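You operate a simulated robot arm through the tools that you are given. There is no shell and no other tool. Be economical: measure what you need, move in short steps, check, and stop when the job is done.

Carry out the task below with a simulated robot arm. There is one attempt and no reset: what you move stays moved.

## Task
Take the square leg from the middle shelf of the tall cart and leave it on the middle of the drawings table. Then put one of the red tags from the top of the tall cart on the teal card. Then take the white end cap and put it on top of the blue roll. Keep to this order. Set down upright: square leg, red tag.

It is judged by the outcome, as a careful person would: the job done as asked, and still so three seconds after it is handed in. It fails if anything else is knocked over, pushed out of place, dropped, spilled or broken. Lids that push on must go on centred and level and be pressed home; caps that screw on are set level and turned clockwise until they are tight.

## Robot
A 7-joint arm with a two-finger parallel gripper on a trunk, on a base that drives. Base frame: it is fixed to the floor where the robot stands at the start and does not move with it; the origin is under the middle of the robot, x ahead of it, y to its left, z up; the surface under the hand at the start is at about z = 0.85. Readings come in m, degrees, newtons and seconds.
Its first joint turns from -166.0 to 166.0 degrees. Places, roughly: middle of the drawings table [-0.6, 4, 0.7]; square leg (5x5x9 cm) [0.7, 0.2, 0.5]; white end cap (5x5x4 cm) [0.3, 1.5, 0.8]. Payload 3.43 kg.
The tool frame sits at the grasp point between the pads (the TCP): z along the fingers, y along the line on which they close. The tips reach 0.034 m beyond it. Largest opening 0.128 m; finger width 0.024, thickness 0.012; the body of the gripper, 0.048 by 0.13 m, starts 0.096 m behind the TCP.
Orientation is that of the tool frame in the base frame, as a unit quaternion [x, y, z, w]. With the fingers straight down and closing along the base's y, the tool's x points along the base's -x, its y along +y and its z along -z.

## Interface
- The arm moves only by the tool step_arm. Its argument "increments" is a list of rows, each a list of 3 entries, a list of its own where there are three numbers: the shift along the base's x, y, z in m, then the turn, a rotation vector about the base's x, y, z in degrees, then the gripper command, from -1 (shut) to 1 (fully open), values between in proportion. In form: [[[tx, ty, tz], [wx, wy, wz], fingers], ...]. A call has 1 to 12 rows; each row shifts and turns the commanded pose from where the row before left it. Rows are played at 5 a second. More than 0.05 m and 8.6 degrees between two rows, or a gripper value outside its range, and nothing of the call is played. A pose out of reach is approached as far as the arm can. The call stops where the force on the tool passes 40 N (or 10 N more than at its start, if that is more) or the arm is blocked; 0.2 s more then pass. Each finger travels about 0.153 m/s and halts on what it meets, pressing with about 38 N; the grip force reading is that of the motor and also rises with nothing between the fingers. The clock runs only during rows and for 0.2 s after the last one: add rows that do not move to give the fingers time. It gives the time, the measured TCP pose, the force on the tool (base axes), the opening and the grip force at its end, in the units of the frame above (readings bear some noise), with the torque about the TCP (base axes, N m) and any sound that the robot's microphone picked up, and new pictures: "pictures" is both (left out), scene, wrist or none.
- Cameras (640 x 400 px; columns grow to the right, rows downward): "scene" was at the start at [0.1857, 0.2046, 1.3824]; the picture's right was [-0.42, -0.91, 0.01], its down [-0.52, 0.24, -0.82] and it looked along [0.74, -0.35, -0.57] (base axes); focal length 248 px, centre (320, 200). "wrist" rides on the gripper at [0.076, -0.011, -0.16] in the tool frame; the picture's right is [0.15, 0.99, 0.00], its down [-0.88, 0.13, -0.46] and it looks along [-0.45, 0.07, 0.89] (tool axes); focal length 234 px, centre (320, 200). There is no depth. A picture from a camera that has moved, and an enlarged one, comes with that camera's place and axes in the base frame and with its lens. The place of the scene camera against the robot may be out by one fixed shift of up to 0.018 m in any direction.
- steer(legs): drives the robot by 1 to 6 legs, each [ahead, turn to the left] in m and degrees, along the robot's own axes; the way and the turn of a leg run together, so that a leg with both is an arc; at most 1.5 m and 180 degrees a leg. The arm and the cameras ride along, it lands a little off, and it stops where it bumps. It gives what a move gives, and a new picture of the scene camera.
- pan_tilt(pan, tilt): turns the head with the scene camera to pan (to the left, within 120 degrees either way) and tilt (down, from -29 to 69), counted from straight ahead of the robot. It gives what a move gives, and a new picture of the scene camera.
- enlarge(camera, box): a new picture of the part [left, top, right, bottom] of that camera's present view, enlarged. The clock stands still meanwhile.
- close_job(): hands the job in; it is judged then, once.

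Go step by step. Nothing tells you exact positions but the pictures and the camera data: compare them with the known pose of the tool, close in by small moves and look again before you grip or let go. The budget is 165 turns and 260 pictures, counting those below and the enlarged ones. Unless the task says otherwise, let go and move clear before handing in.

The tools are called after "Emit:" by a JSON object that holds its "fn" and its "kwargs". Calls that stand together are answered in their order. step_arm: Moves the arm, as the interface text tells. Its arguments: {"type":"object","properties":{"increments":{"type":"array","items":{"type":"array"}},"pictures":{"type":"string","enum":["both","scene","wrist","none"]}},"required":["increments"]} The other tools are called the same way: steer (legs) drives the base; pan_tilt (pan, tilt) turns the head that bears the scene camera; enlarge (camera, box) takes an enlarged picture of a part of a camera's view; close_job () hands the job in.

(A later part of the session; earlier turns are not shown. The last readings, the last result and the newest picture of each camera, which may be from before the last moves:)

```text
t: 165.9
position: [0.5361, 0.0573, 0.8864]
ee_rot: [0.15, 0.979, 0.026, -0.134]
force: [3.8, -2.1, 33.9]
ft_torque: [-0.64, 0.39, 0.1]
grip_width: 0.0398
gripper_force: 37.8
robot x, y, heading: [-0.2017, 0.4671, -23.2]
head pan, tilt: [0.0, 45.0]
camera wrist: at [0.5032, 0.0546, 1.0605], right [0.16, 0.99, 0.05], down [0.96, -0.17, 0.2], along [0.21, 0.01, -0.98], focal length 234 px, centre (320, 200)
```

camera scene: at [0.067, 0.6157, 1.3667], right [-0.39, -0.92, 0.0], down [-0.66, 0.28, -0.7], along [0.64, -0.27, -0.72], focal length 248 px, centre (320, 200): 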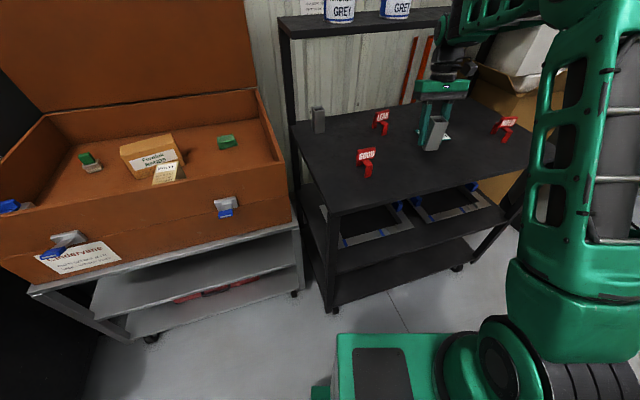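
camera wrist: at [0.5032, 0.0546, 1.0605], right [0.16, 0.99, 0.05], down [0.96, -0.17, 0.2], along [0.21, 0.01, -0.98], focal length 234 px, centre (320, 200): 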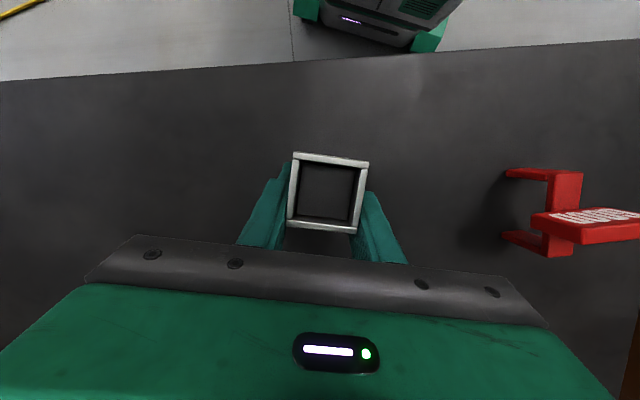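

The leg stands upright in a mid-height grip, so I keep this grip for carrying. I lift, draw the arm in close, and then drive in gentle arcs checking the grip.

Emit:
{"fn": "step_arm", "kwargs": {"increments": [[[0, 0, 0.03], [0, 0, 0], -1], [[0, 0, 0.04], [0, 0, 0], -1], [[0, 0, 0.04], [0, 0, 0], -1], [[-0.035, 0.015, 0.01], [0, 0, 0], -1], [[-0.035, 0.015, 0], [0, 0, 0], -1], [[-0.035, 0.015, 0], [0, 0, 0], -1], [[-0.035, 0.015, 0], [0, 0, 0], -1], [[-0.02, 0.01, 0], [0, 0, 0], -1], [[0, 0, 0], [0, 0, 0], -1]], "pictures": "scene"}}

Emit:
{"fn": "steer", "kwargs": {"legs": [[-0.4, 0], [-0.4, 12]]}}

```text
t: 167.9
position: [0.3755, 0.1274, 1.0066]
ee_rot: [0.15, 0.979, 0.027, -0.136]
force: [0.7, 1.1, -1.7]
ft_torque: [0.02, 0.0, -0.05]
grip_width: 0.0399
gripper_force: 38.2
robot x, y, heading: [-0.1991, 0.4658, -23.4]
head pan, tilt: [0.0, 45.0]
camera scene: at [0.0669, 0.6157, 1.3667], right [-0.39, -0.92, 0.0], down [-0.66, 0.28, -0.7], along [0.64, -0.27, -0.72], focal length 248 px, centre (320, 200)
```

scene: 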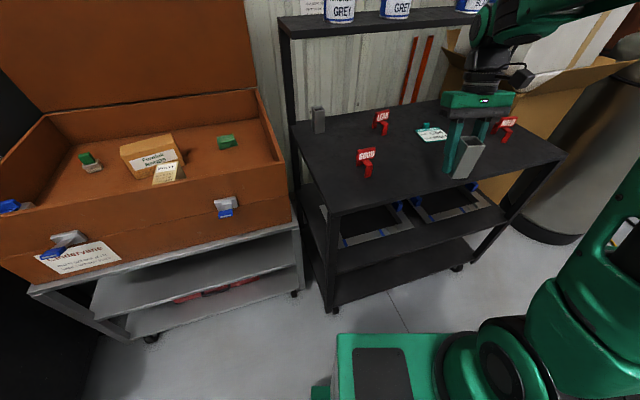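

```text
t: 172.5
position: [-0.31, 0.5276, 1.0045]
ee_rot: [0.045, 0.989, 0.012, -0.137]
force: [0.3, -0.9, -1.2]
ft_torque: [0.06, -0.04, 0.01]
grip_width: 0.04
gripper_force: 37.6
robot x, y, heading: [-0.942, 0.7432, -10.7]
head pan, tilt: [0.0, 45.0]
camera scene: at [-0.7134, 0.942, 1.3667], right [-0.19, -0.98, 0.0], down [-0.7, 0.13, -0.7], along [0.69, -0.13, -0.72], focal length 248 px, centre (320, 200)
```

scene: 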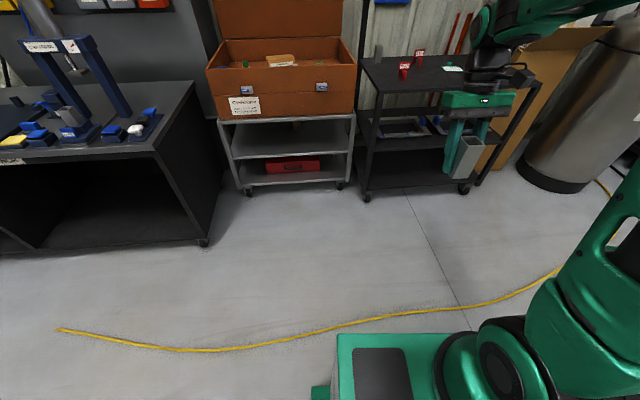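

Still held. I test a small in-place turn.

Emit:
{"fn": "steer", "kwargs": {"legs": [[0, 12]]}}

```text
t: 173.8
position: [-0.2906, 0.6626, 1.0143]
ee_rot: [-0.058, 0.99, -0.003, -0.132]
force: [-1.3, 0.1, -1.1]
ft_torque: [0.03, -0.04, 0.01]
grip_width: 0.0399
gripper_force: 38.1
robot x, y, heading: [-0.9401, 0.7391, 0.9]
head pan, tilt: [0.0, 45.0]
camera scene: at [-0.7591, 0.983, 1.3667], right [0.02, -1.0, 0.0], down [-0.72, -0.02, -0.7], along [0.7, 0.02, -0.72], focal length 248 px, centre (320, 200)
```

scene: 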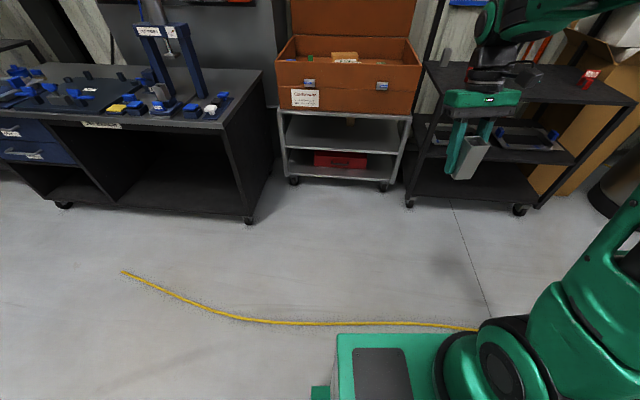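

The leg stays. I continue with several short turns.

Emit:
{"fn": "steer", "kwargs": {"legs": [[0, 12], [0, 12], [0, 12]]}}

Emit:
{"fn": "steer", "kwargs": {"legs": [[0, 13], [0, 13], [0, 13]]}}

```text
t: 176.7
position: [-0.3831, 1.0515, 1.0231]
ee_rot: [-0.363, 0.923, -0.042, -0.119]
force: [-0.5, -0.3, -2.1]
ft_torque: [0.0, 0.0, 0.0]
grip_width: 0.0397
gripper_force: 38.0
robot x, y, heading: [-0.9395, 0.7301, 37.5]
head pan, tilt: [0.0, 45.0]
camera scene: at [-0.9316, 1.0394, 1.3667], right [0.61, -0.79, 0.0], down [-0.57, -0.44, -0.7], along [0.55, 0.42, -0.72], focal length 248 px, centre (320, 200)
```

scene: 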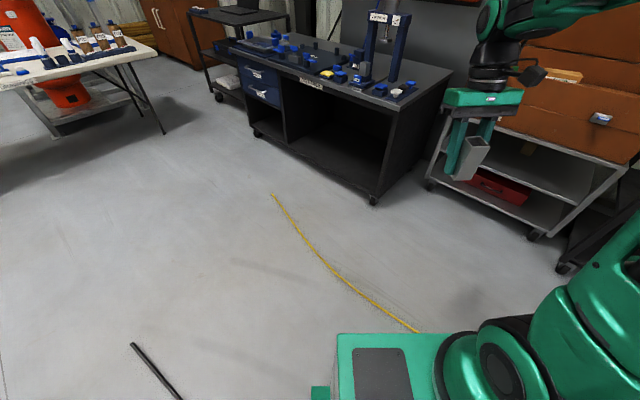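

```text
t: 179.7
position: [-0.7127, 1.3178, 1.0309]
ee_rot: [-0.651, 0.75, -0.075, -0.093]
force: [-0.2, 0.5, -1.9]
ft_torque: [0.03, 0.01, 0.04]
grip_width: 0.0397
gripper_force: 38.1
robot x, y, heading: [-0.9277, 0.7296, 76.3]
head pan, tilt: [0.0, 45.0]
camera scene: at [-1.1135, 0.9764, 1.3667], right [0.97, -0.23, 0.0], down [-0.17, -0.7, -0.7], along [0.16, 0.68, -0.72], focal length 248 px, centre (320, 200)
```

scene: 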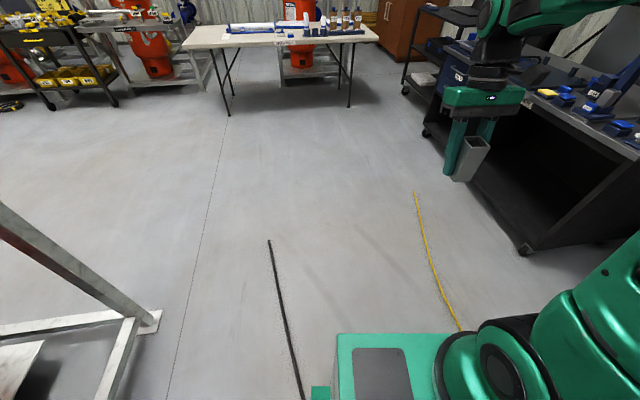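

Still held. I straighten toward the table and drive most of the way.

Emit:
{"fn": "steer", "kwargs": {"legs": [[0, 10], [1.0, 0], [0.9, 0]]}}

Emit:
{"fn": "pan_tilt", "kwargs": {"pan": 0, "tilt": 35}}

```text
t: 190.2
position: [-0.7033, 3.2437, 1.0372]
ee_rot: [0.714, -0.691, 0.079, 0.081]
force: [0.6, 0.0, -0.6]
ft_torque: [0.03, 0.01, -0.01]
grip_width: 0.0395
gripper_force: 37.6
robot x, y, heading: [-0.8154, 2.6421, 86.5]
head pan, tilt: [0.0, 45.0]
camera scene: at [-1.0377, 2.851, 1.3667], right [1.0, -0.06, 0.0], down [-0.04, -0.72, -0.7], along [0.04, 0.7, -0.72], focal length 248 px, centre (320, 200)
```

scene: 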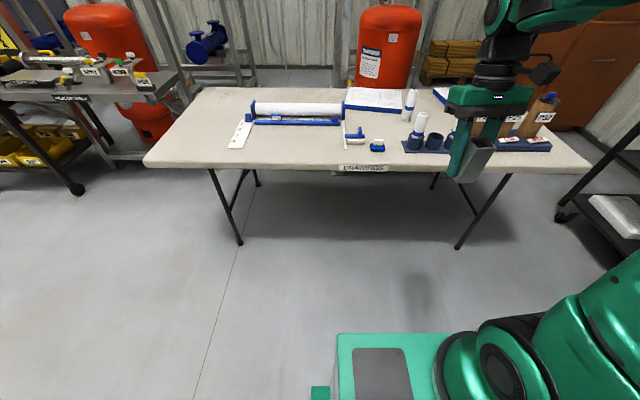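

```text
t: 190.9
position: [-0.7034, 3.2306, 1.0455]
ee_rot: [0.715, -0.691, 0.075, 0.077]
force: [0.0, -0.2, -1.4]
ft_torque: [0.04, 0.04, -0.01]
grip_width: 0.0398
gripper_force: 38.0
robot x, y, heading: [-0.8099, 2.6407, 86.7]
head pan, tilt: [0.0, 35.0]
camera scene: at [-1.0372, 2.858, 1.3813], right [1.0, -0.06, 0.0], down [-0.04, -0.58, -0.81], along [0.05, 0.81, -0.59], focal length 248 px, centre (320, 200)
```

scene: 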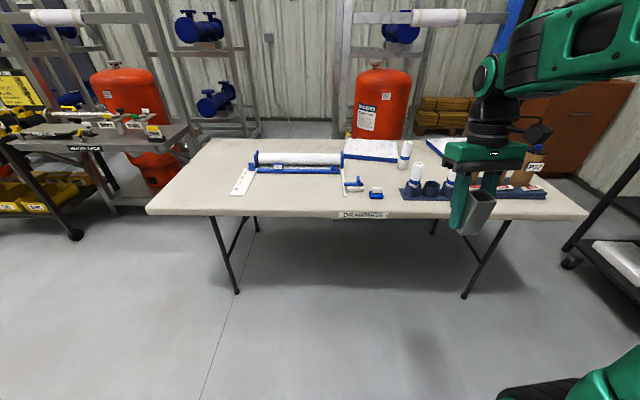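

Held all the way. I zoom on the table's middle to find the free spot.

Emit:
{"fn": "enlarge", "kwargs": {"camera": "scene", "box": [290, 110, 466, 220]}}

```text
3.64 times, centred on (378, 165) of scene
camera zoom: at [-1.0372, 2.858, 1.3813], right [1.0, -0.06, 0.0], down [-0.04, -0.58, -0.81], along [0.05, 0.81, -0.59], focal length 900 px, centre (109, 327)
```

zoom: 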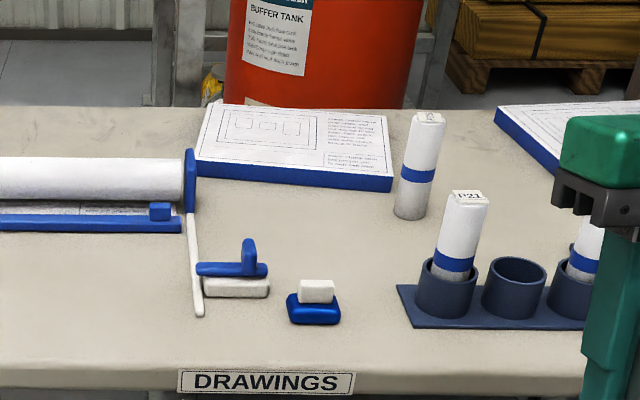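

The clear middle spot is about (-0.65, 4.0), between the drawing pad, eraser and tubes. I drive 0.54 m closer.

Emit:
{"fn": "steer", "kwargs": {"legs": [[0.54, 0]]}}

Emit:
{"fn": "step_arm", "kwargs": {"increments": [[[0, 0.03, 0], [0, 0, 0], -1], [[0, 0.03, 0], [0, 0, 0], -1], [[0, 0.03, -0.02], [0, 0, 0], -1], [[0, 0.03, -0.02], [0, 0, 0], -1], [[0, 0.03, -0.02], [0, 0, 0], -1], [[0, 0, 0], [0, 0, 0], -1]], "pictures": "both"}}

```text
t: 194.1
position: [-0.6683, 3.7817, 1.044]
ee_rot: [0.714, -0.692, 0.074, 0.077]
force: [-0.3, 0.0, -1.3]
ft_torque: [-0.02, 0.02, 0.0]
grip_width: 0.0399
gripper_force: 37.7
robot x, y, heading: [-0.7768, 3.191, 86.3]
head pan, tilt: [0.0, 35.0]
camera scene: at [-1.0026, 3.4096, 1.3814], right [1.0, -0.06, 0.0], down [-0.04, -0.58, -0.81], along [0.05, 0.81, -0.58], focal length 248 px, centre (320, 200)
```

scene: 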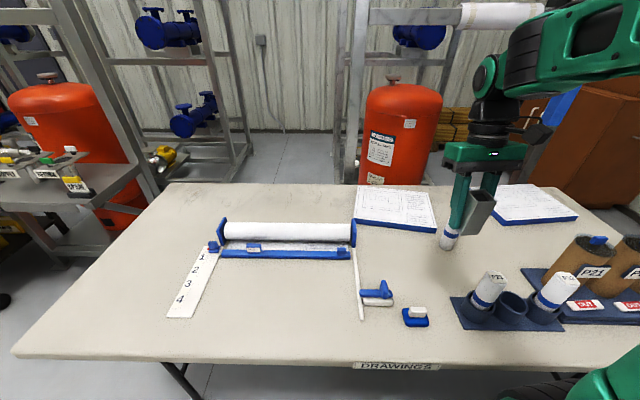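

```text
t: 195.5
position: [-0.6666, 3.9195, 0.9909]
ee_rot: [0.714, -0.693, 0.071, 0.072]
force: [0.6, -0.6, -1.6]
ft_torque: [-0.01, 0.02, 0.0]
grip_width: 0.0394
gripper_force: 38.1
robot x, y, heading: [-0.777, 3.1926, 86.3]
head pan, tilt: [0.0, 35.0]
camera scene: at [-1.0026, 3.4096, 1.3814], right [1.0, -0.06, 0.0], down [-0.04, -0.58, -0.81], along [0.05, 0.81, -0.58], focal length 248 px, centre (320, 200)
camera wrist: at [-0.6529, 3.879, 1.1617], right [-0.98, -0.17, 0.03], down [-0.16, 0.95, 0.27], along [-0.08, 0.26, -0.96], focal length 234 px, centre (320, 200)
```

scene: 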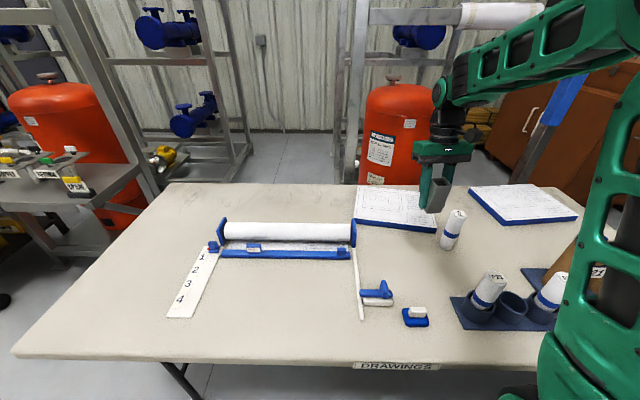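
wrist: 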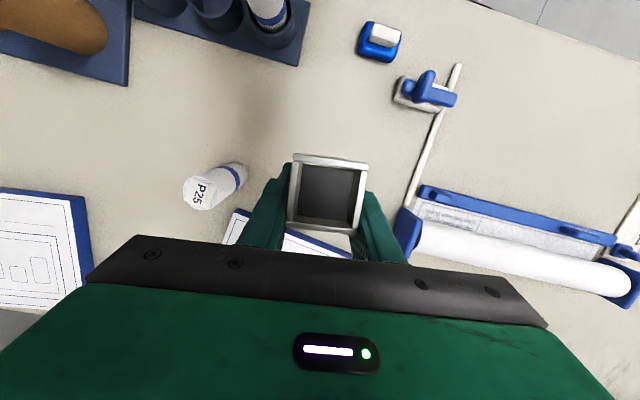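

The spot is confirmed clear. The tool's tilt crept by ~4°, so I correct that to set the leg plumb, move to y≈3.96 and lower partway.

Emit:
{"fn": "step_arm", "kwargs": {"increments": [[[-0.005, 0.02, -0.03], [-4.2, -0.1, 0], -1], [[-0.005, 0.02, -0.04], [0, 0, 0], -1], [[0, 0, -0.04], [0, 0, 0], -1], [[0, 0, -0.04], [0, 0, 0], -1], [[0, 0, -0.03], [0, 0, 0], -1], [[0, 0, 0], [0, 0, 0], -1]], "pictures": "both"}}

```text
t: 196.9
position: [-0.6776, 3.9573, 0.8115]
ee_rot: [0.711, -0.69, 0.097, 0.098]
force: [0.2, 0.3, -1.1]
ft_torque: [0.03, -0.03, 0.01]
grip_width: 0.0399
gripper_force: 38.0
robot x, y, heading: [-0.779, 3.19, 86.4]
head pan, tilt: [0.0, 35.0]
camera scene: at [-1.0026, 3.4097, 1.3814], right [1.0, -0.06, 0.0], down [-0.04, -0.58, -0.81], along [0.05, 0.81, -0.58], focal length 248 px, centre (320, 200)
camera wrist: at [-0.6648, 3.9291, 0.9852], right [-0.98, -0.17, 0.05], down [-0.16, 0.97, 0.2], along [-0.08, 0.19, -0.98], focal length 234 px, centre (320, 200)
```

scene: 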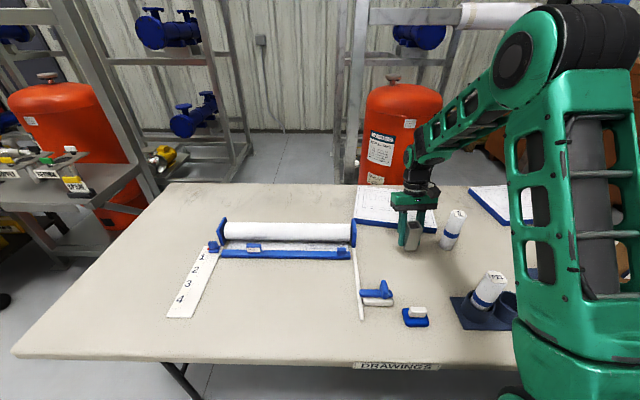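
wrist: 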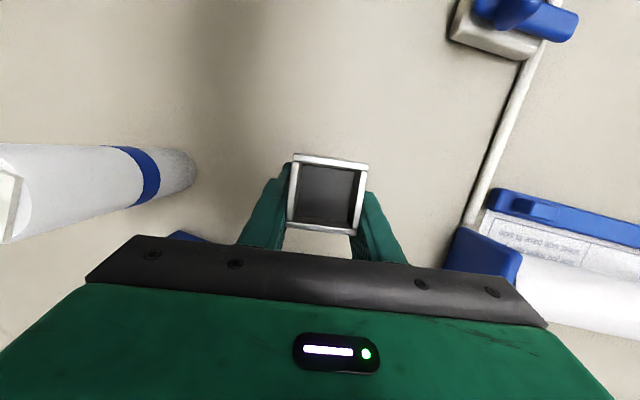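

Plumb and clear. I lower toward contact.

Emit:
{"fn": "step_arm", "kwargs": {"increments": [[[0, 0, -0.02], [0, 0, 0], -1], [[0, 0, -0.02], [0, 0, 0], -1], [[0, 0, -0.01], [0, 0, 0], -1], [[0, 0, -0.005], [0, 0, 0], -1], [[0, 0, 0], [0, 0, 0], -1]], "pictures": "none"}}

Emit:
{"fn": "enlarge", "kwargs": {"camera": "scene", "box": [360, 180, 480, 270]}}

```text
t: 197.6
position: [-0.6787, 3.9502, 0.7848]
ee_rot: [0.711, -0.691, 0.092, 0.092]
force: [1.1, 1.1, -2.8]
ft_torque: [-0.11, 0.03, 0.03]
grip_width: 0.0397
gripper_force: 37.5
robot x, y, heading: [-0.7773, 3.193, 86.3]
head pan, tilt: [0.0, 35.0]
stopped in row 3: the force on the tool passed its limit at 58 N (the readings are from after the stop); the commanded pose is now the measured one
```

```text
4.44 times, centred on (420, 225) of scene
camera zoom: at [-1.0026, 3.4105, 1.3813], right [1.0, -0.06, 0.0], down [-0.04, -0.58, -0.81], along [0.05, 0.81, -0.59], focal length 1100 px, centre (-124, 89)
```

zoom: 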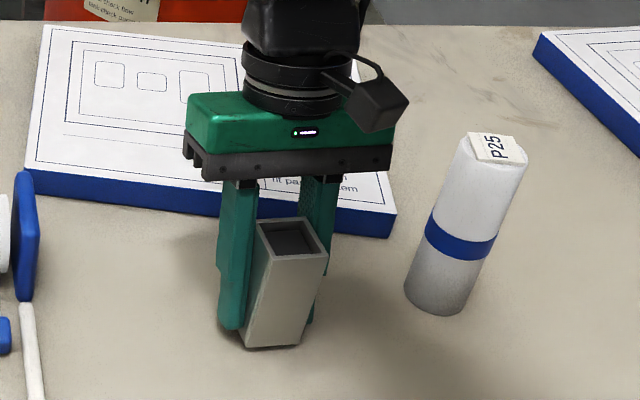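

Contact at TCP z≈0.78 (the table is a bit higher). I re-level by 1° and settle it gently.

Emit:
{"fn": "step_arm", "kwargs": {"increments": [[[0, 0, 0.003], [-1.0, 0, 0], -1], [[0, 0, 0], [0, 0, 0], -1], [[0, 0, -0.003], [0, 0, 0], -1], [[0, 0, -0.002], [0, 0, 0], -1], [[0, 0, 0], [0, 0, 0], -1]], "pictures": "none"}}

```text
t: 198.8
position: [-0.679, 3.9504, 0.7807]
ee_rot: [0.71, -0.69, 0.098, 0.098]
force: [0.6, 0.1, -1.7]
ft_torque: [0.02, 0.0, 0.01]
grip_width: 0.04
gripper_force: 38.2
robot x, y, heading: [-0.7771, 3.1935, 86.3]
head pan, tilt: [0.0, 35.0]
```

Emit:
{"fn": "step_arm", "kwargs": {"increments": [[[0, 0, -0.003], [0, 0, 0], -1], [[0, 0, -0.002], [0, 0, 0], -1], [[0, 0, -0.002], [0, 0, 0], -1], [[0, 0, 0], [0, 0, 0], -1]], "pictures": "none"}}

```text
t: 199.8
position: [-0.678, 3.9494, 0.7757]
ee_rot: [0.71, -0.69, 0.097, 0.098]
force: [-1.8, -0.4, 14.8]
ft_torque: [0.04, -0.26, -0.12]
grip_width: 0.0399
gripper_force: 37.2
robot x, y, heading: [-0.7764, 3.1905, 86.4]
head pan, tilt: [0.0, 35.0]
```

Seated with 15 N. I release slowly, then rise straight up.

Emit:
{"fn": "step_arm", "kwargs": {"increments": [[[0, 0, 0.001], [0, 0, 0], -0.3], [[0, 0, 0], [0, 0, 0], -0.15], [[0, 0, 0], [0, 0, 0], 0.0], [[0, 0, 0], [0, 0, 0], 0.0], [[0, 0, 0.02], [0, 0, 0], 0.0], [[0, 0, 0.03], [0, 0, 0], 0.0], [[0, 0, 0.04], [0, 0, 0], 0.0], [[0, 0, 0.04], [0, 0, 0], 0.0], [[0, 0, 0.04], [0, 0, 0], 0.0], [[0, 0, 0], [0, 0, 0], 0.0]], "pictures": "both"}}

```text
t: 202.0
position: [-0.6782, 3.9494, 0.9478]
ee_rot: [0.711, -0.689, 0.098, 0.097]
force: [-0.9, -0.1, 0.3]
ft_torque: [0.02, 0.01, 0.0]
grip_width: 0.0639
gripper_force: 0.0
robot x, y, heading: [-0.7798, 3.1915, 86.7]
head pan, tilt: [0.0, 35.0]
camera scene: at [-1.0026, 3.4097, 1.3814], right [1.0, -0.06, 0.0], down [-0.04, -0.58, -0.81], along [0.05, 0.81, -0.58], focal length 248 px, centre (320, 200)
camera wrist: at [-0.6644, 3.9214, 1.1213], right [-0.98, -0.17, 0.04], down [-0.16, 0.97, 0.2], along [-0.08, 0.19, -0.98], focal length 234 px, centre (320, 200)
```

scene: 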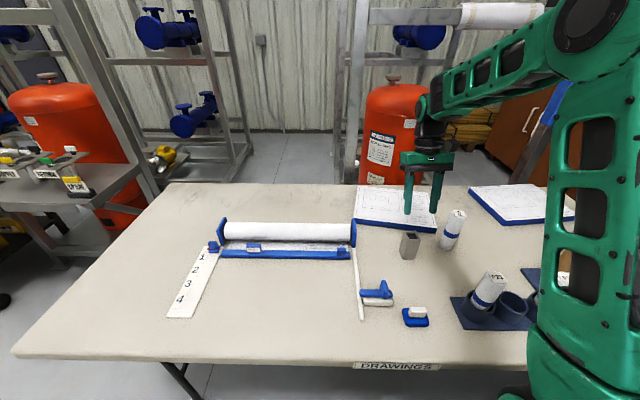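
wrist: 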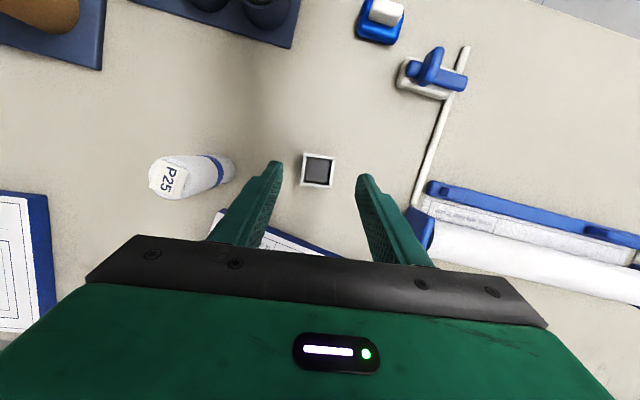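

The leg stands upright in the middle of the table. Now I fold the arm back and return to the tall cart for the red tag.

Emit:
{"fn": "step_arm", "kwargs": {"increments": [[[0, -0.03, 0.03], [8, 0.2, 0], 0.0], [[0, -0.04, 0.02], [8, 0.2, 0], 0.0], [[0, -0.045, 0.0], [0, 0, 0], 0.0], [[0, -0.045, 0.0], [0, 0, 0], 0.0]], "pictures": "none"}}

Emit:
{"fn": "steer", "kwargs": {"legs": [[-1.5, 0], [-0.9, 0], [0, -134], [1.0, 0]]}}

Emit:
{"fn": "pan_tilt", "kwargs": {"pan": 45, "tilt": 40}}

```text
t: 203.0
position: [-0.6779, 3.7915, 0.9976]
ee_rot: [0.718, -0.696, -0.002, 0.001]
force: [0.3, 1.1, 0.1]
ft_torque: [-0.08, -0.02, -0.01]
grip_width: 0.0638
gripper_force: 0.1
robot x, y, heading: [-0.7793, 3.1919, 86.5]
head pan, tilt: [0.0, 35.0]
```

```text
t: 226.3
position: [0.0833, -0.4834, 0.9972]
ee_rot: [0.369, 0.929, 0.0, 0.002]
force: [0.4, -0.8, 0.6]
ft_torque: [-0.01, 0.03, 0.0]
grip_width: 0.0638
gripper_force: 0.1
robot x, y, heading: [-0.2762, 0.0044, -49.0]
head pan, tilt: [0.0, 35.0]
camera scene: at [0.0308, 0.0219, 1.3814], right [-0.75, -0.66, 0.0], down [-0.39, 0.44, -0.81], along [0.53, -0.61, -0.58], focal length 248 px, centre (320, 200)
```

scene: 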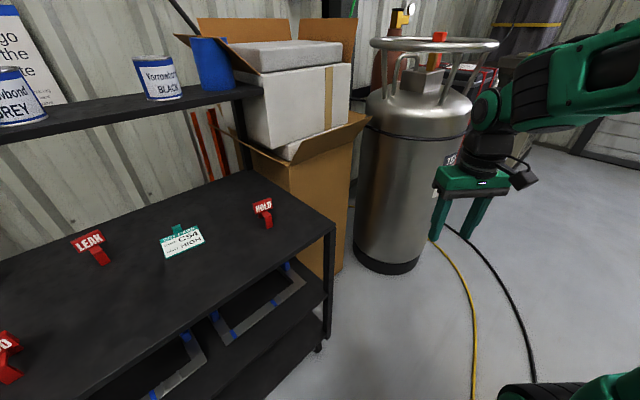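

```text
t: 227.4
position: [0.0744, -0.475, 1.0046]
ee_rot: [0.37, 0.929, -0.002, 0.008]
force: [0.5, 0.3, 0.0]
ft_torque: [0.02, -0.01, -0.03]
grip_width: 0.0639
gripper_force: 0.0
robot x, y, heading: [-0.2725, 0.0096, -48.8]
head pan, tilt: [45.0, 40.0]
camera scene: at [0.0575, 0.0825, 1.3742], right [-0.07, -1.0, -0.01], down [-0.65, 0.05, -0.76], along [0.76, -0.04, -0.65], focal length 248 px, centre (320, 200)
```

scene: 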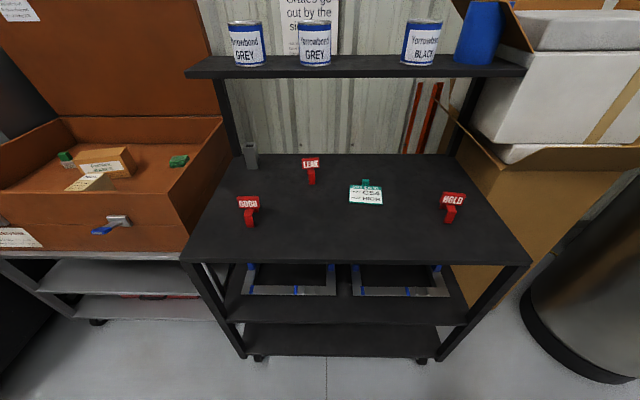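

Clear view: the three tags, the card, and a plain blue roll standing on the upper shelf's right end. I zoom in on both.

Emit:
{"fn": "enlarge", "kwargs": {"camera": "scene", "box": [225, 145, 485, 235]}}

Emit:
{"fn": "enlarge", "kwargs": {"camera": "scene", "box": [390, 0, 550, 90]}}

```text
2.46 times, centred on (355, 190) of scene
camera zoom: at [0.0575, 0.0825, 1.3742], right [-0.07, -1.0, -0.01], down [-0.65, 0.05, -0.76], along [0.76, -0.04, -0.65], focal length 609 px, centre (234, 225)
```

zoom: 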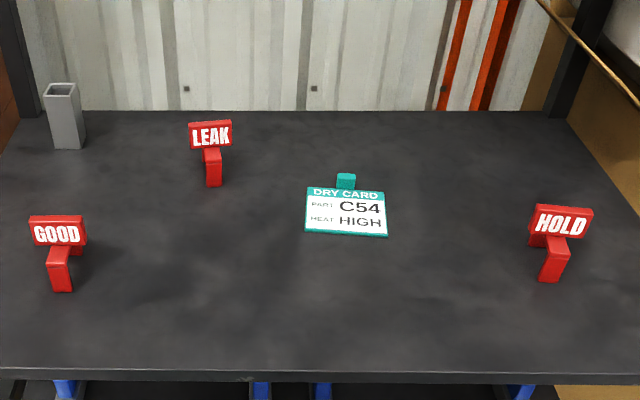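

```text
4.00 times, centred on (470, 45) of scene
camera zoom: at [0.0575, 0.0825, 1.3742], right [-0.07, -1.0, -0.01], down [-0.65, 0.05, -0.76], along [0.76, -0.04, -0.65], focal length 990 px, centre (-280, 820)
```

zoom: 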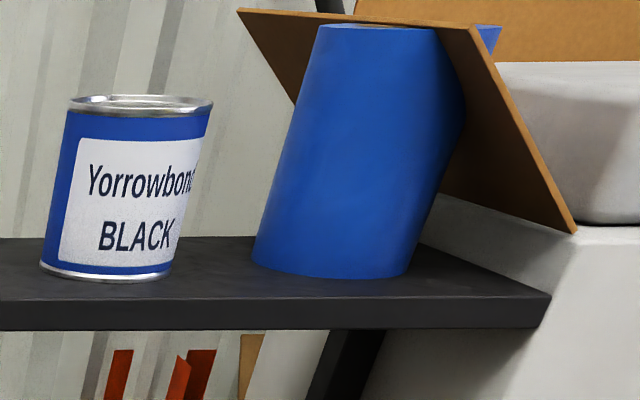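

I'll use the HOLD tag. I turn to face the cart squarely and move up.

Emit:
{"fn": "steer", "kwargs": {"legs": [[0, 49], [0.08, 0]]}}

Emit:
{"fn": "step_arm", "kwargs": {"increments": [[[0.04, -0.02, 0], [0, 0, 0], 0.3], [[0.04, -0.02, 0], [0, 0, 0], 0.3], [[0.02, -0.03, 0], [0, 0, 0], 0.3], [[0, -0.03, 0], [0, 0, 0], 0.3], [[0, -0.03, 0], [0, 0, 0], 0.3], [[0, -0.03, 0], [0, 0, 0], 0.3], [[0, -0.03, 0], [0, 0, 0], 0.3]], "pictures": "both"}}

```text
t: 231.0
position: [0.3988, -0.051, 1.0051]
ee_rot: [-0.046, 0.999, 0.001, 0.008]
force: [0.6, 0.0, -0.2]
ft_torque: [-0.02, 0.02, 0.02]
grip_width: 0.0641
gripper_force: 0.1
robot x, y, heading: [-0.1935, -0.0004, -0.1]
head pan, tilt: [45.0, 40.0]
camera scene: at [-0.0269, 0.3038, 1.3742], right [0.71, -0.71, -0.01], down [-0.47, -0.45, -0.76], along [0.53, 0.54, -0.65], focal length 248 px, centre (320, 200)
```

scene: 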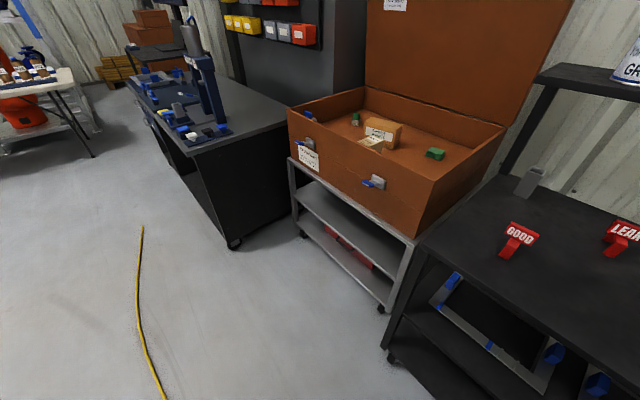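

```text
t: 232.6
position: [0.4854, -0.2427, 1.0133]
ee_rot: [-0.046, 0.999, 0.001, 0.014]
force: [0.3, 0.7, -0.3]
ft_torque: [-0.02, 0.01, 0.03]
grip_width: 0.0831
gripper_force: 0.0
robot x, y, heading: [-0.1922, 0.0026, -0.3]
head pan, tilt: [45.0, 40.0]
camera scene: at [-0.0268, 0.3039, 1.3742], right [0.71, -0.71, -0.01], down [-0.47, -0.45, -0.76], along [0.53, 0.54, -0.65], focal length 248 px, centre (320, 200)
camera wrist: at [0.4063, -0.2606, 1.1692], right [-0.24, 0.97, 0.0], down [0.85, 0.21, 0.48], along [0.47, 0.11, -0.88], focal length 234 px, centre (320, 200)
```

scene: 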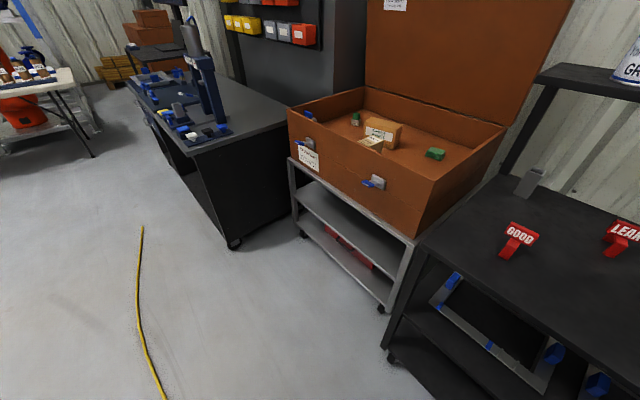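
wrist: 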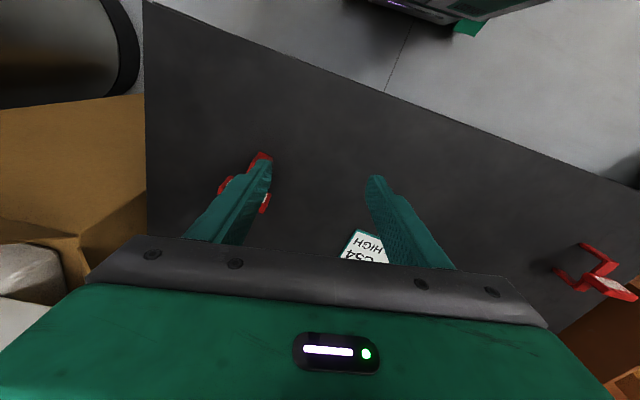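

HOLD is to the right under the finger. I shift the hand right and turn the head to the cart.

Emit:
{"fn": "step_arm", "kwargs": {"increments": [[[0, -0.03, 0], [0, 0, -2.7], 0.3], [[0, -0.03, 0], [0, 0, -2.7], 0.3], [[0, -0.03, 0], [0, 0, 0], 0.3], [[0, 0, 0], [0, 0, 0], 0.3]], "pictures": "wrist"}}

Emit:
{"fn": "pan_tilt", "kwargs": {"pan": -30, "tilt": 40}}

```text
t: 233.6
position: [0.4869, -0.3309, 1.0114]
ee_rot: [0.001, 1.0, 0.0, 0.014]
force: [-0.8, -0.6, 0.8]
ft_torque: [0.0, -0.01, -0.03]
grip_width: 0.083
gripper_force: 0.0
robot x, y, heading: [-0.1961, 0.0057, 0.2]
head pan, tilt: [45.0, 40.0]
camera wrist: at [0.4066, -0.3411, 1.168], right [-0.14, 0.99, 0.0], down [0.87, 0.13, 0.48], along [0.48, 0.07, -0.88], focal length 234 px, centre (320, 200)
```

wrist: 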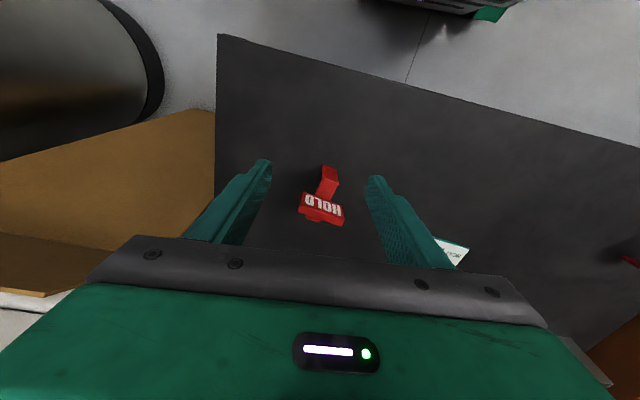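

```text
t: 235.1
position: [0.4871, -0.3297, 1.0111]
ee_rot: [0.001, 1.0, 0.0, 0.014]
force: [-0.6, 0.2, 0.4]
ft_torque: [0.02, 0.0, 0.0]
grip_width: 0.083
gripper_force: 0.0
robot x, y, heading: [-0.1923, 0.0039, -0.4]
head pan, tilt: [-30.0, 40.0]
camera scene: at [-0.0134, 0.2011, 1.374], right [-0.5, -0.87, 0.01], down [-0.57, 0.32, -0.76], along [0.65, -0.38, -0.65], focal length 248 px, centre (320, 200)
```

scene: 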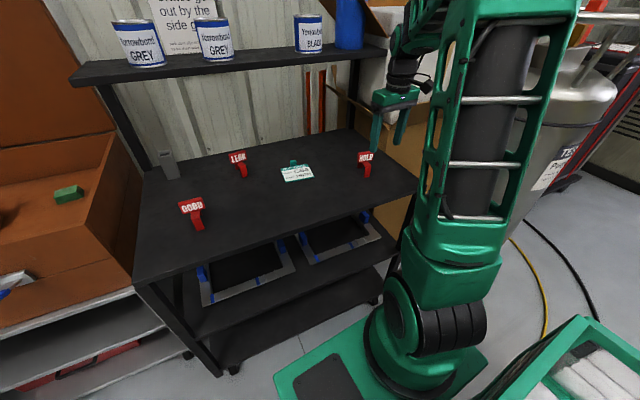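

Emit:
{"fn": "enlarge", "kwargs": {"camera": "wrist", "box": [270, 150, 376, 240]}}

Emit:
{"fn": "enlarge", "kwargs": {"camera": "scene", "box": [270, 130, 390, 205]}}

```text
4.44 times, centred on (323, 195) of wrist
camera zoom: at [0.4067, -0.3409, 1.1681], right [-0.14, 0.99, 0.0], down [0.87, 0.13, 0.48], along [0.48, 0.07, -0.88], focal length 1041 px, centre (307, 222)
```

zoom: 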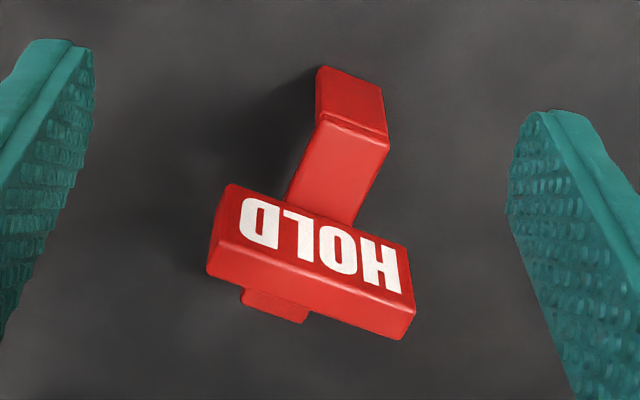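

```text
5.33 times, centred on (330, 168) of scene
camera zoom: at [-0.0134, 0.2011, 1.374], right [-0.5, -0.87, 0.01], down [-0.57, 0.32, -0.76], along [0.65, -0.38, -0.65], focal length 1320 px, centre (267, 373)
```

zoom: 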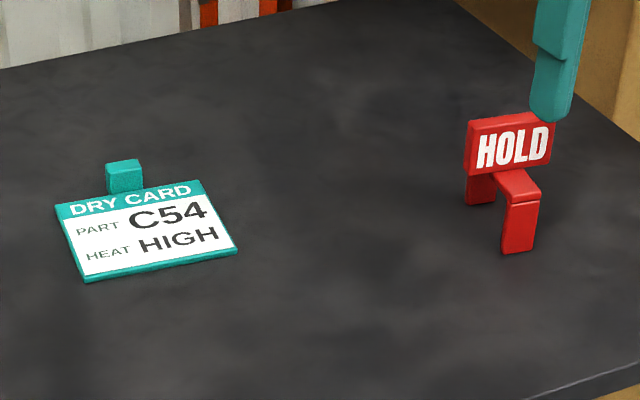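

The tag is a small bridge with the sign on its rear half, yawed about −8°. I'll grip the 2 cm wide bar just ahead of the sign, at about (0.538, -0.312). Moving above it.

Emit:
{"fn": "step_arm", "kwargs": {"increments": [[[0.017, 0.006, 0], [0, 0, -7.5], 0.1], [[0.017, 0.006, -0.01], [0, 0.8, 0], 0.1], [[0.017, 0.006, -0.02], [0, 0.8, 0], 0.1], [[0, 0, -0.02], [0, 0, 0], 0.1], [[0, 0, 0], [0, 0, 0], 0.1]], "pictures": "wrist"}}

Emit:
{"fn": "enlarge", "kwargs": {"camera": "wrist", "box": [240, 100, 400, 240]}}

```text
t: 236.2
position: [0.5379, -0.313, 0.9604]
ee_rot: [0.066, 0.998, -0.001, 0.0]
force: [-0.5, -0.2, -0.7]
ft_torque: [0.02, 0.01, -0.03]
grip_width: 0.0705
gripper_force: 0.0
robot x, y, heading: [-0.1962, 0.0007, -0.2]
head pan, tilt: [-30.0, 40.0]
camera wrist: at [0.4616, -0.3127, 1.1193], right [-0.01, 1.0, 0.0], down [0.89, 0.01, 0.46], along [0.46, 0.0, -0.89], focal length 234 px, centre (320, 200)
```

wrist: 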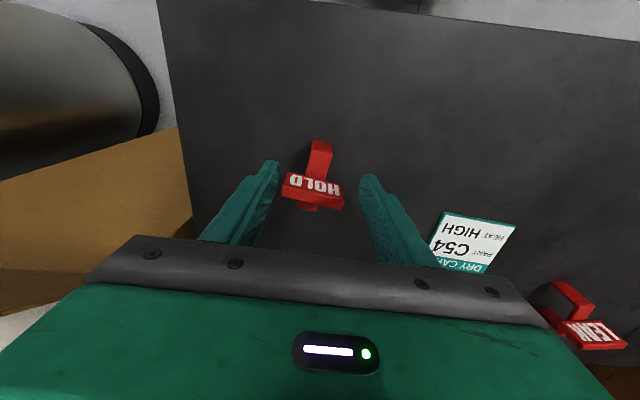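

```text
2.86 times, centred on (320, 170) of wrist
camera zoom: at [0.4616, -0.3127, 1.1193], right [-0.01, 1.0, 0.0], down [0.89, 0.01, 0.46], along [0.46, 0.0, -0.89], focal length 669 px, centre (320, 286)
```

zoom: 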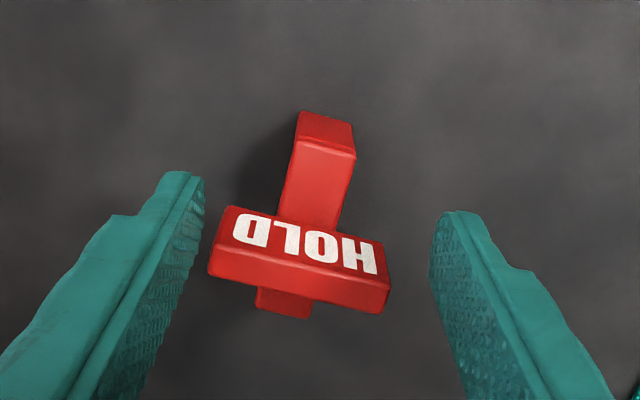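

Bar yaw is closer to −13°. I fine-turn 5°, then descend around the bar.

Emit:
{"fn": "step_arm", "kwargs": {"increments": [[[-0.002, 0, -0.02], [0, 0, -5.3], 0.0], [[0, 0, -0.02], [0, 0, 0], 0.0], [[0, 0, -0.02], [0, 0, 0], 0.0], [[0, 0, -0.012], [0, 0, 0], 0.0], [[0, 0, 0], [0, 0, 0], 0.0]], "pictures": "both"}}

Emit:
{"fn": "enlarge", "kwargs": {"camera": "wrist", "box": [240, 100, 400, 240]}}

```text
t: 237.4
position: [0.5365, -0.3132, 0.8899]
ee_rot: [0.112, 0.994, -0.002, 0.0]
force: [-0.5, 1.0, -1.1]
ft_torque: [0.04, 0.04, 0.0]
grip_width: 0.0644
gripper_force: 0.0
robot x, y, heading: [-0.1933, 0.0019, -0.3]
head pan, tilt: [-30.0, 40.0]
camera scene: at [-0.0134, 0.2011, 1.374], right [-0.5, -0.86, 0.01], down [-0.57, 0.32, -0.76], along [0.65, -0.38, -0.65], focal length 248 px, centre (320, 200)
camera wrist: at [0.4595, -0.3064, 1.0486], right [0.08, 1.0, 0.0], down [0.89, -0.07, 0.46], along [0.45, -0.04, -0.89], focal length 234 px, centre (320, 200)
```

scene: 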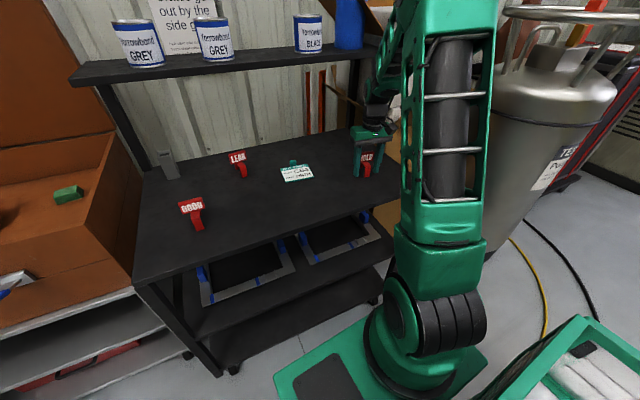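
wrist: 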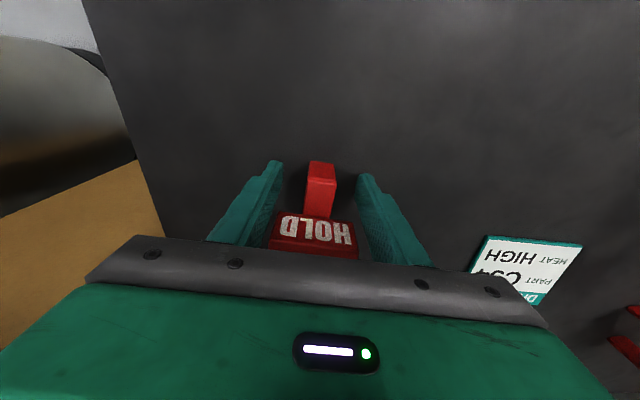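

```text
2.86 times, centred on (320, 170) of wrist
camera zoom: at [0.4595, -0.3064, 1.0486], right [0.08, 1.0, 0.0], down [0.89, -0.07, 0.46], along [0.45, -0.04, -0.89], focal length 669 px, centre (320, 286)
```

zoom: 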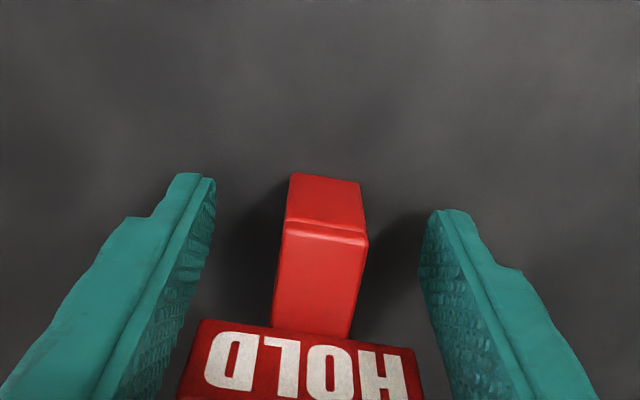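

Centred on the bar. I close gently.

Emit:
{"fn": "step_arm", "kwargs": {"increments": [[[0, 0, 0], [0, 0, 0], -0.3], [[0, 0, 0], [0, 0, 0], -0.55], [[0, 0, 0], [0, 0, 0], -0.8], [[0, 0, 0], [0, 0, 0], -1], [[0, 0, 0], [0, 0, 0], -1], [[0, 0, 0], [0, 0, 0], -1]], "pictures": "wrist"}}

```text
t: 238.8
position: [0.5356, -0.3137, 0.89]
ee_rot: [0.113, 0.994, -0.002, 0.0]
force: [0.1, -0.8, 0.2]
ft_torque: [0.01, -0.03, -0.02]
grip_width: 0.0212
gripper_force: 38.0
robot x, y, heading: [-0.1895, -0.0, -0.1]
head pan, tilt: [-30.0, 40.0]
camera wrist: at [0.4594, -0.3064, 1.0488], right [0.08, 1.0, 0.0], down [0.89, -0.07, 0.46], along [0.45, -0.04, -0.89], focal length 234 px, centre (320, 200)
```

wrist: 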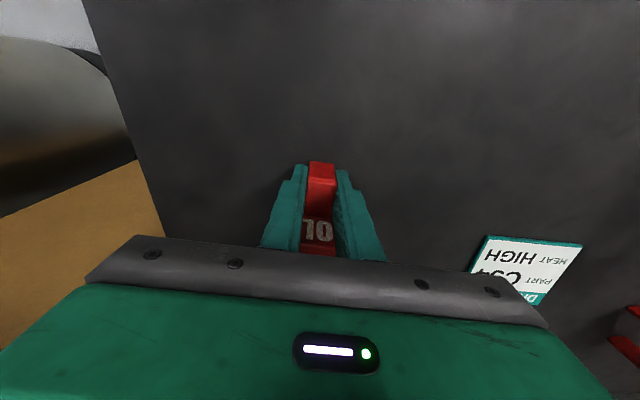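

Held at 21 mm. I lift and move toward the card.

Emit:
{"fn": "step_arm", "kwargs": {"increments": [[[0, 0, 0.03], [0, 0, 0], -1], [[0, 0, 0.04], [0, 0, 0], -1], [[0, 0, 0.03], [0, 0, 0], -1], [[0.01, 0.04, 0], [0, 0, 0], -1], [[0.015, 0.04, 0], [0, 0, 0], -1], [[0.015, 0.04, 0], [0, 0, 0], -1], [[0.015, 0.04, 0], [0, 0, 0], -1], [[0.015, 0.03, 0], [0, 0, 0], -1], [[0, 0, 0], [0, 0, 0], -1]], "pictures": "both"}}

Emit:
{"fn": "enlarge", "kwargs": {"camera": "scene", "box": [230, 110, 370, 200]}}

```text
t: 240.8
position: [0.6077, -0.1227, 0.9909]
ee_rot: [0.113, 0.994, -0.001, 0.001]
force: [0.6, 0.4, -0.5]
ft_torque: [-0.02, 0.01, 0.0]
grip_width: 0.0212
gripper_force: 38.4
robot x, y, heading: [-0.1942, 0.0002, 0.1]
head pan, tilt: [-30.0, 40.0]
camera scene: at [-0.0134, 0.2011, 1.374], right [-0.5, -0.86, 0.01], down [-0.57, 0.32, -0.76], along [0.65, -0.38, -0.65], focal length 248 px, centre (320, 200)
camera wrist: at [0.5315, -0.1142, 1.149], right [0.08, 1.0, 0.0], down [0.89, -0.07, 0.46], along [0.45, -0.04, -0.89], focal length 234 px, centre (320, 200)
```

scene: 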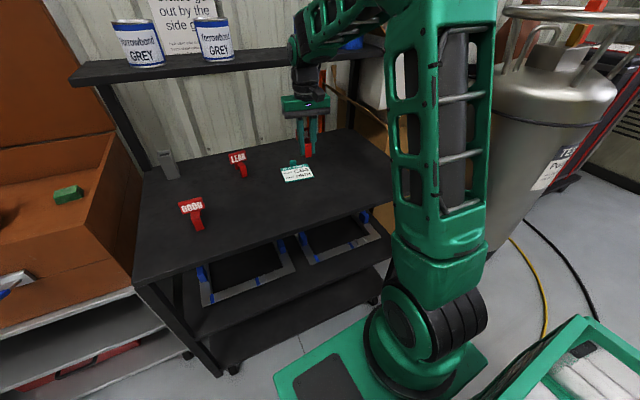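
wrist: 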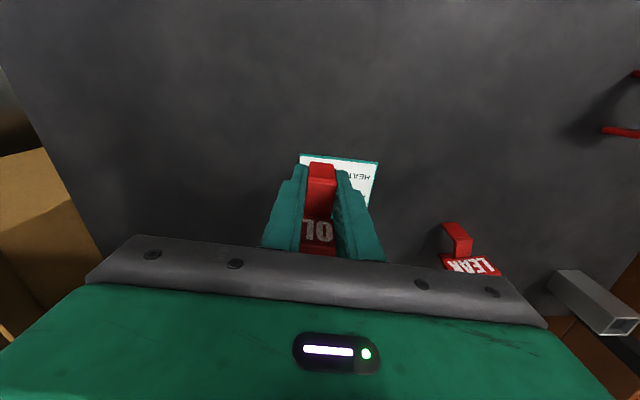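

```text
4.44 times, centred on (300, 155) of scene
camera zoom: at [-0.0134, 0.2011, 1.374], right [-0.5, -0.86, 0.01], down [-0.57, 0.32, -0.76], along [0.65, -0.38, -0.65], focal length 1100 px, centre (409, 400)
```

zoom: 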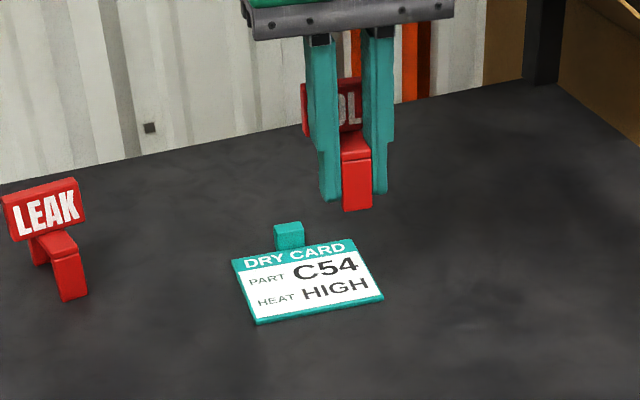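

Card centre ≈(0.672, -0.108) with the same yaw as the tag. I move over it and lower partway to check.

Emit:
{"fn": "step_arm", "kwargs": {"increments": [[[0.02, 0.01, -0.02], [0, 0, 0], -1], [[0.019, 0.01, -0.02], [0, 0, 0], -1], [[0, 0, -0.025], [0, 0, 0], -1], [[0, 0, 0], [0, 0, 0], -1]], "pictures": "wrist"}}

Emit:
{"fn": "enlarge", "kwargs": {"camera": "scene", "box": [250, 120, 350, 185]}}

```text
t: 241.8
position: [0.6452, -0.1033, 0.925]
ee_rot: [0.113, 0.994, -0.001, -0.001]
force: [0.2, -0.1, -0.1]
ft_torque: [0.01, 0.01, 0.01]
grip_width: 0.0214
gripper_force: 37.7
robot x, y, heading: [-0.1911, 0.0012, -0.2]
head pan, tilt: [-30.0, 40.0]
camera wrist: at [0.5689, -0.0967, 1.0844], right [0.08, 1.0, 0.0], down [0.89, -0.07, 0.45], along [0.45, -0.04, -0.89], focal length 234 px, centre (320, 200)
```

wrist: 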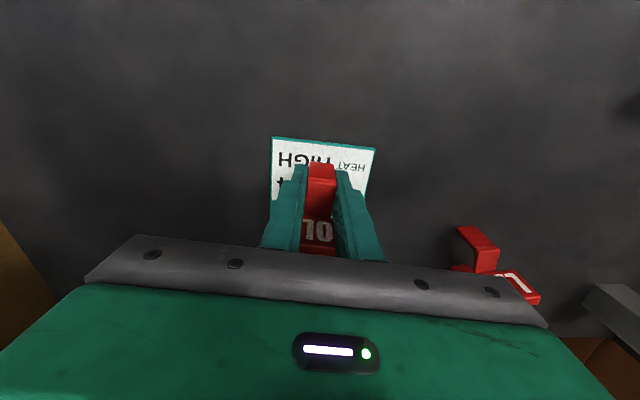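

```text
6.15 times, centred on (300, 152) of scene
camera zoom: at [-0.0133, 0.2011, 1.374], right [-0.5, -0.86, 0.01], down [-0.57, 0.32, -0.76], along [0.65, -0.38, -0.65], focal length 1523 px, centre (443, 492)
```

zoom: 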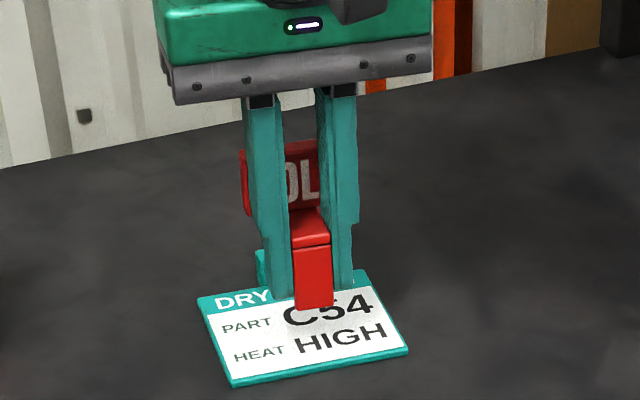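

Position is right (small 3 mm correction). I lower to the card in small steps.

Emit:
{"fn": "step_arm", "kwargs": {"increments": [[[-0.003, 0.001, -0.015], [0, 0, 0], -1], [[0, 0, -0.006], [0, 0, 0], -1], [[0, 0, -0.003], [0, 0, 0], -1], [[0, 0, -0.002], [0, 0, 0], -1], [[0, 0, 0], [0, 0, 0], -1]], "pictures": "none"}}

Emit:
{"fn": "enlarge", "kwargs": {"camera": "scene", "box": [250, 120, 350, 185]}}

```text
t: 243.1
position: [0.6414, -0.1016, 0.8982]
ee_rot: [0.113, 0.994, -0.001, 0.0]
force: [-0.3, 0.0, -0.3]
ft_torque: [0.02, -0.01, 0.01]
grip_width: 0.021
gripper_force: 38.2
robot x, y, heading: [-0.1932, 0.0001, 0.1]
head pan, tilt: [-30.0, 40.0]
```

```text
6.15 times, centred on (300, 152) of scene
camera zoom: at [-0.0133, 0.2011, 1.374], right [-0.5, -0.86, 0.01], down [-0.57, 0.32, -0.76], along [0.65, -0.38, -0.65], focal length 1523 px, centre (443, 492)
```

zoom: 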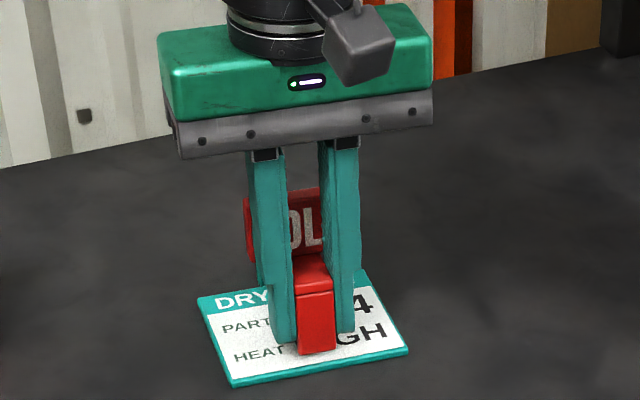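

Emit:
{"fn": "step_arm", "kwargs": {"increments": [[[0, 0, -0.002], [0, 0, 0], -1], [[0, 0, -0.002], [0, 0, 0], -1], [[0, 0, 0], [0, 0, 0], -1]], "pictures": "none"}}

```text
t: 243.8
position: [0.6415, -0.102, 0.8954]
ee_rot: [0.113, 0.994, -0.002, -0.001]
force: [-1.0, 0.2, 4.3]
ft_torque: [0.02, -0.05, 0.01]
grip_width: 0.0215
gripper_force: 38.3
robot x, y, heading: [-0.1943, 0.0022, -0.2]
head pan, tilt: [-30.0, 40.0]
```

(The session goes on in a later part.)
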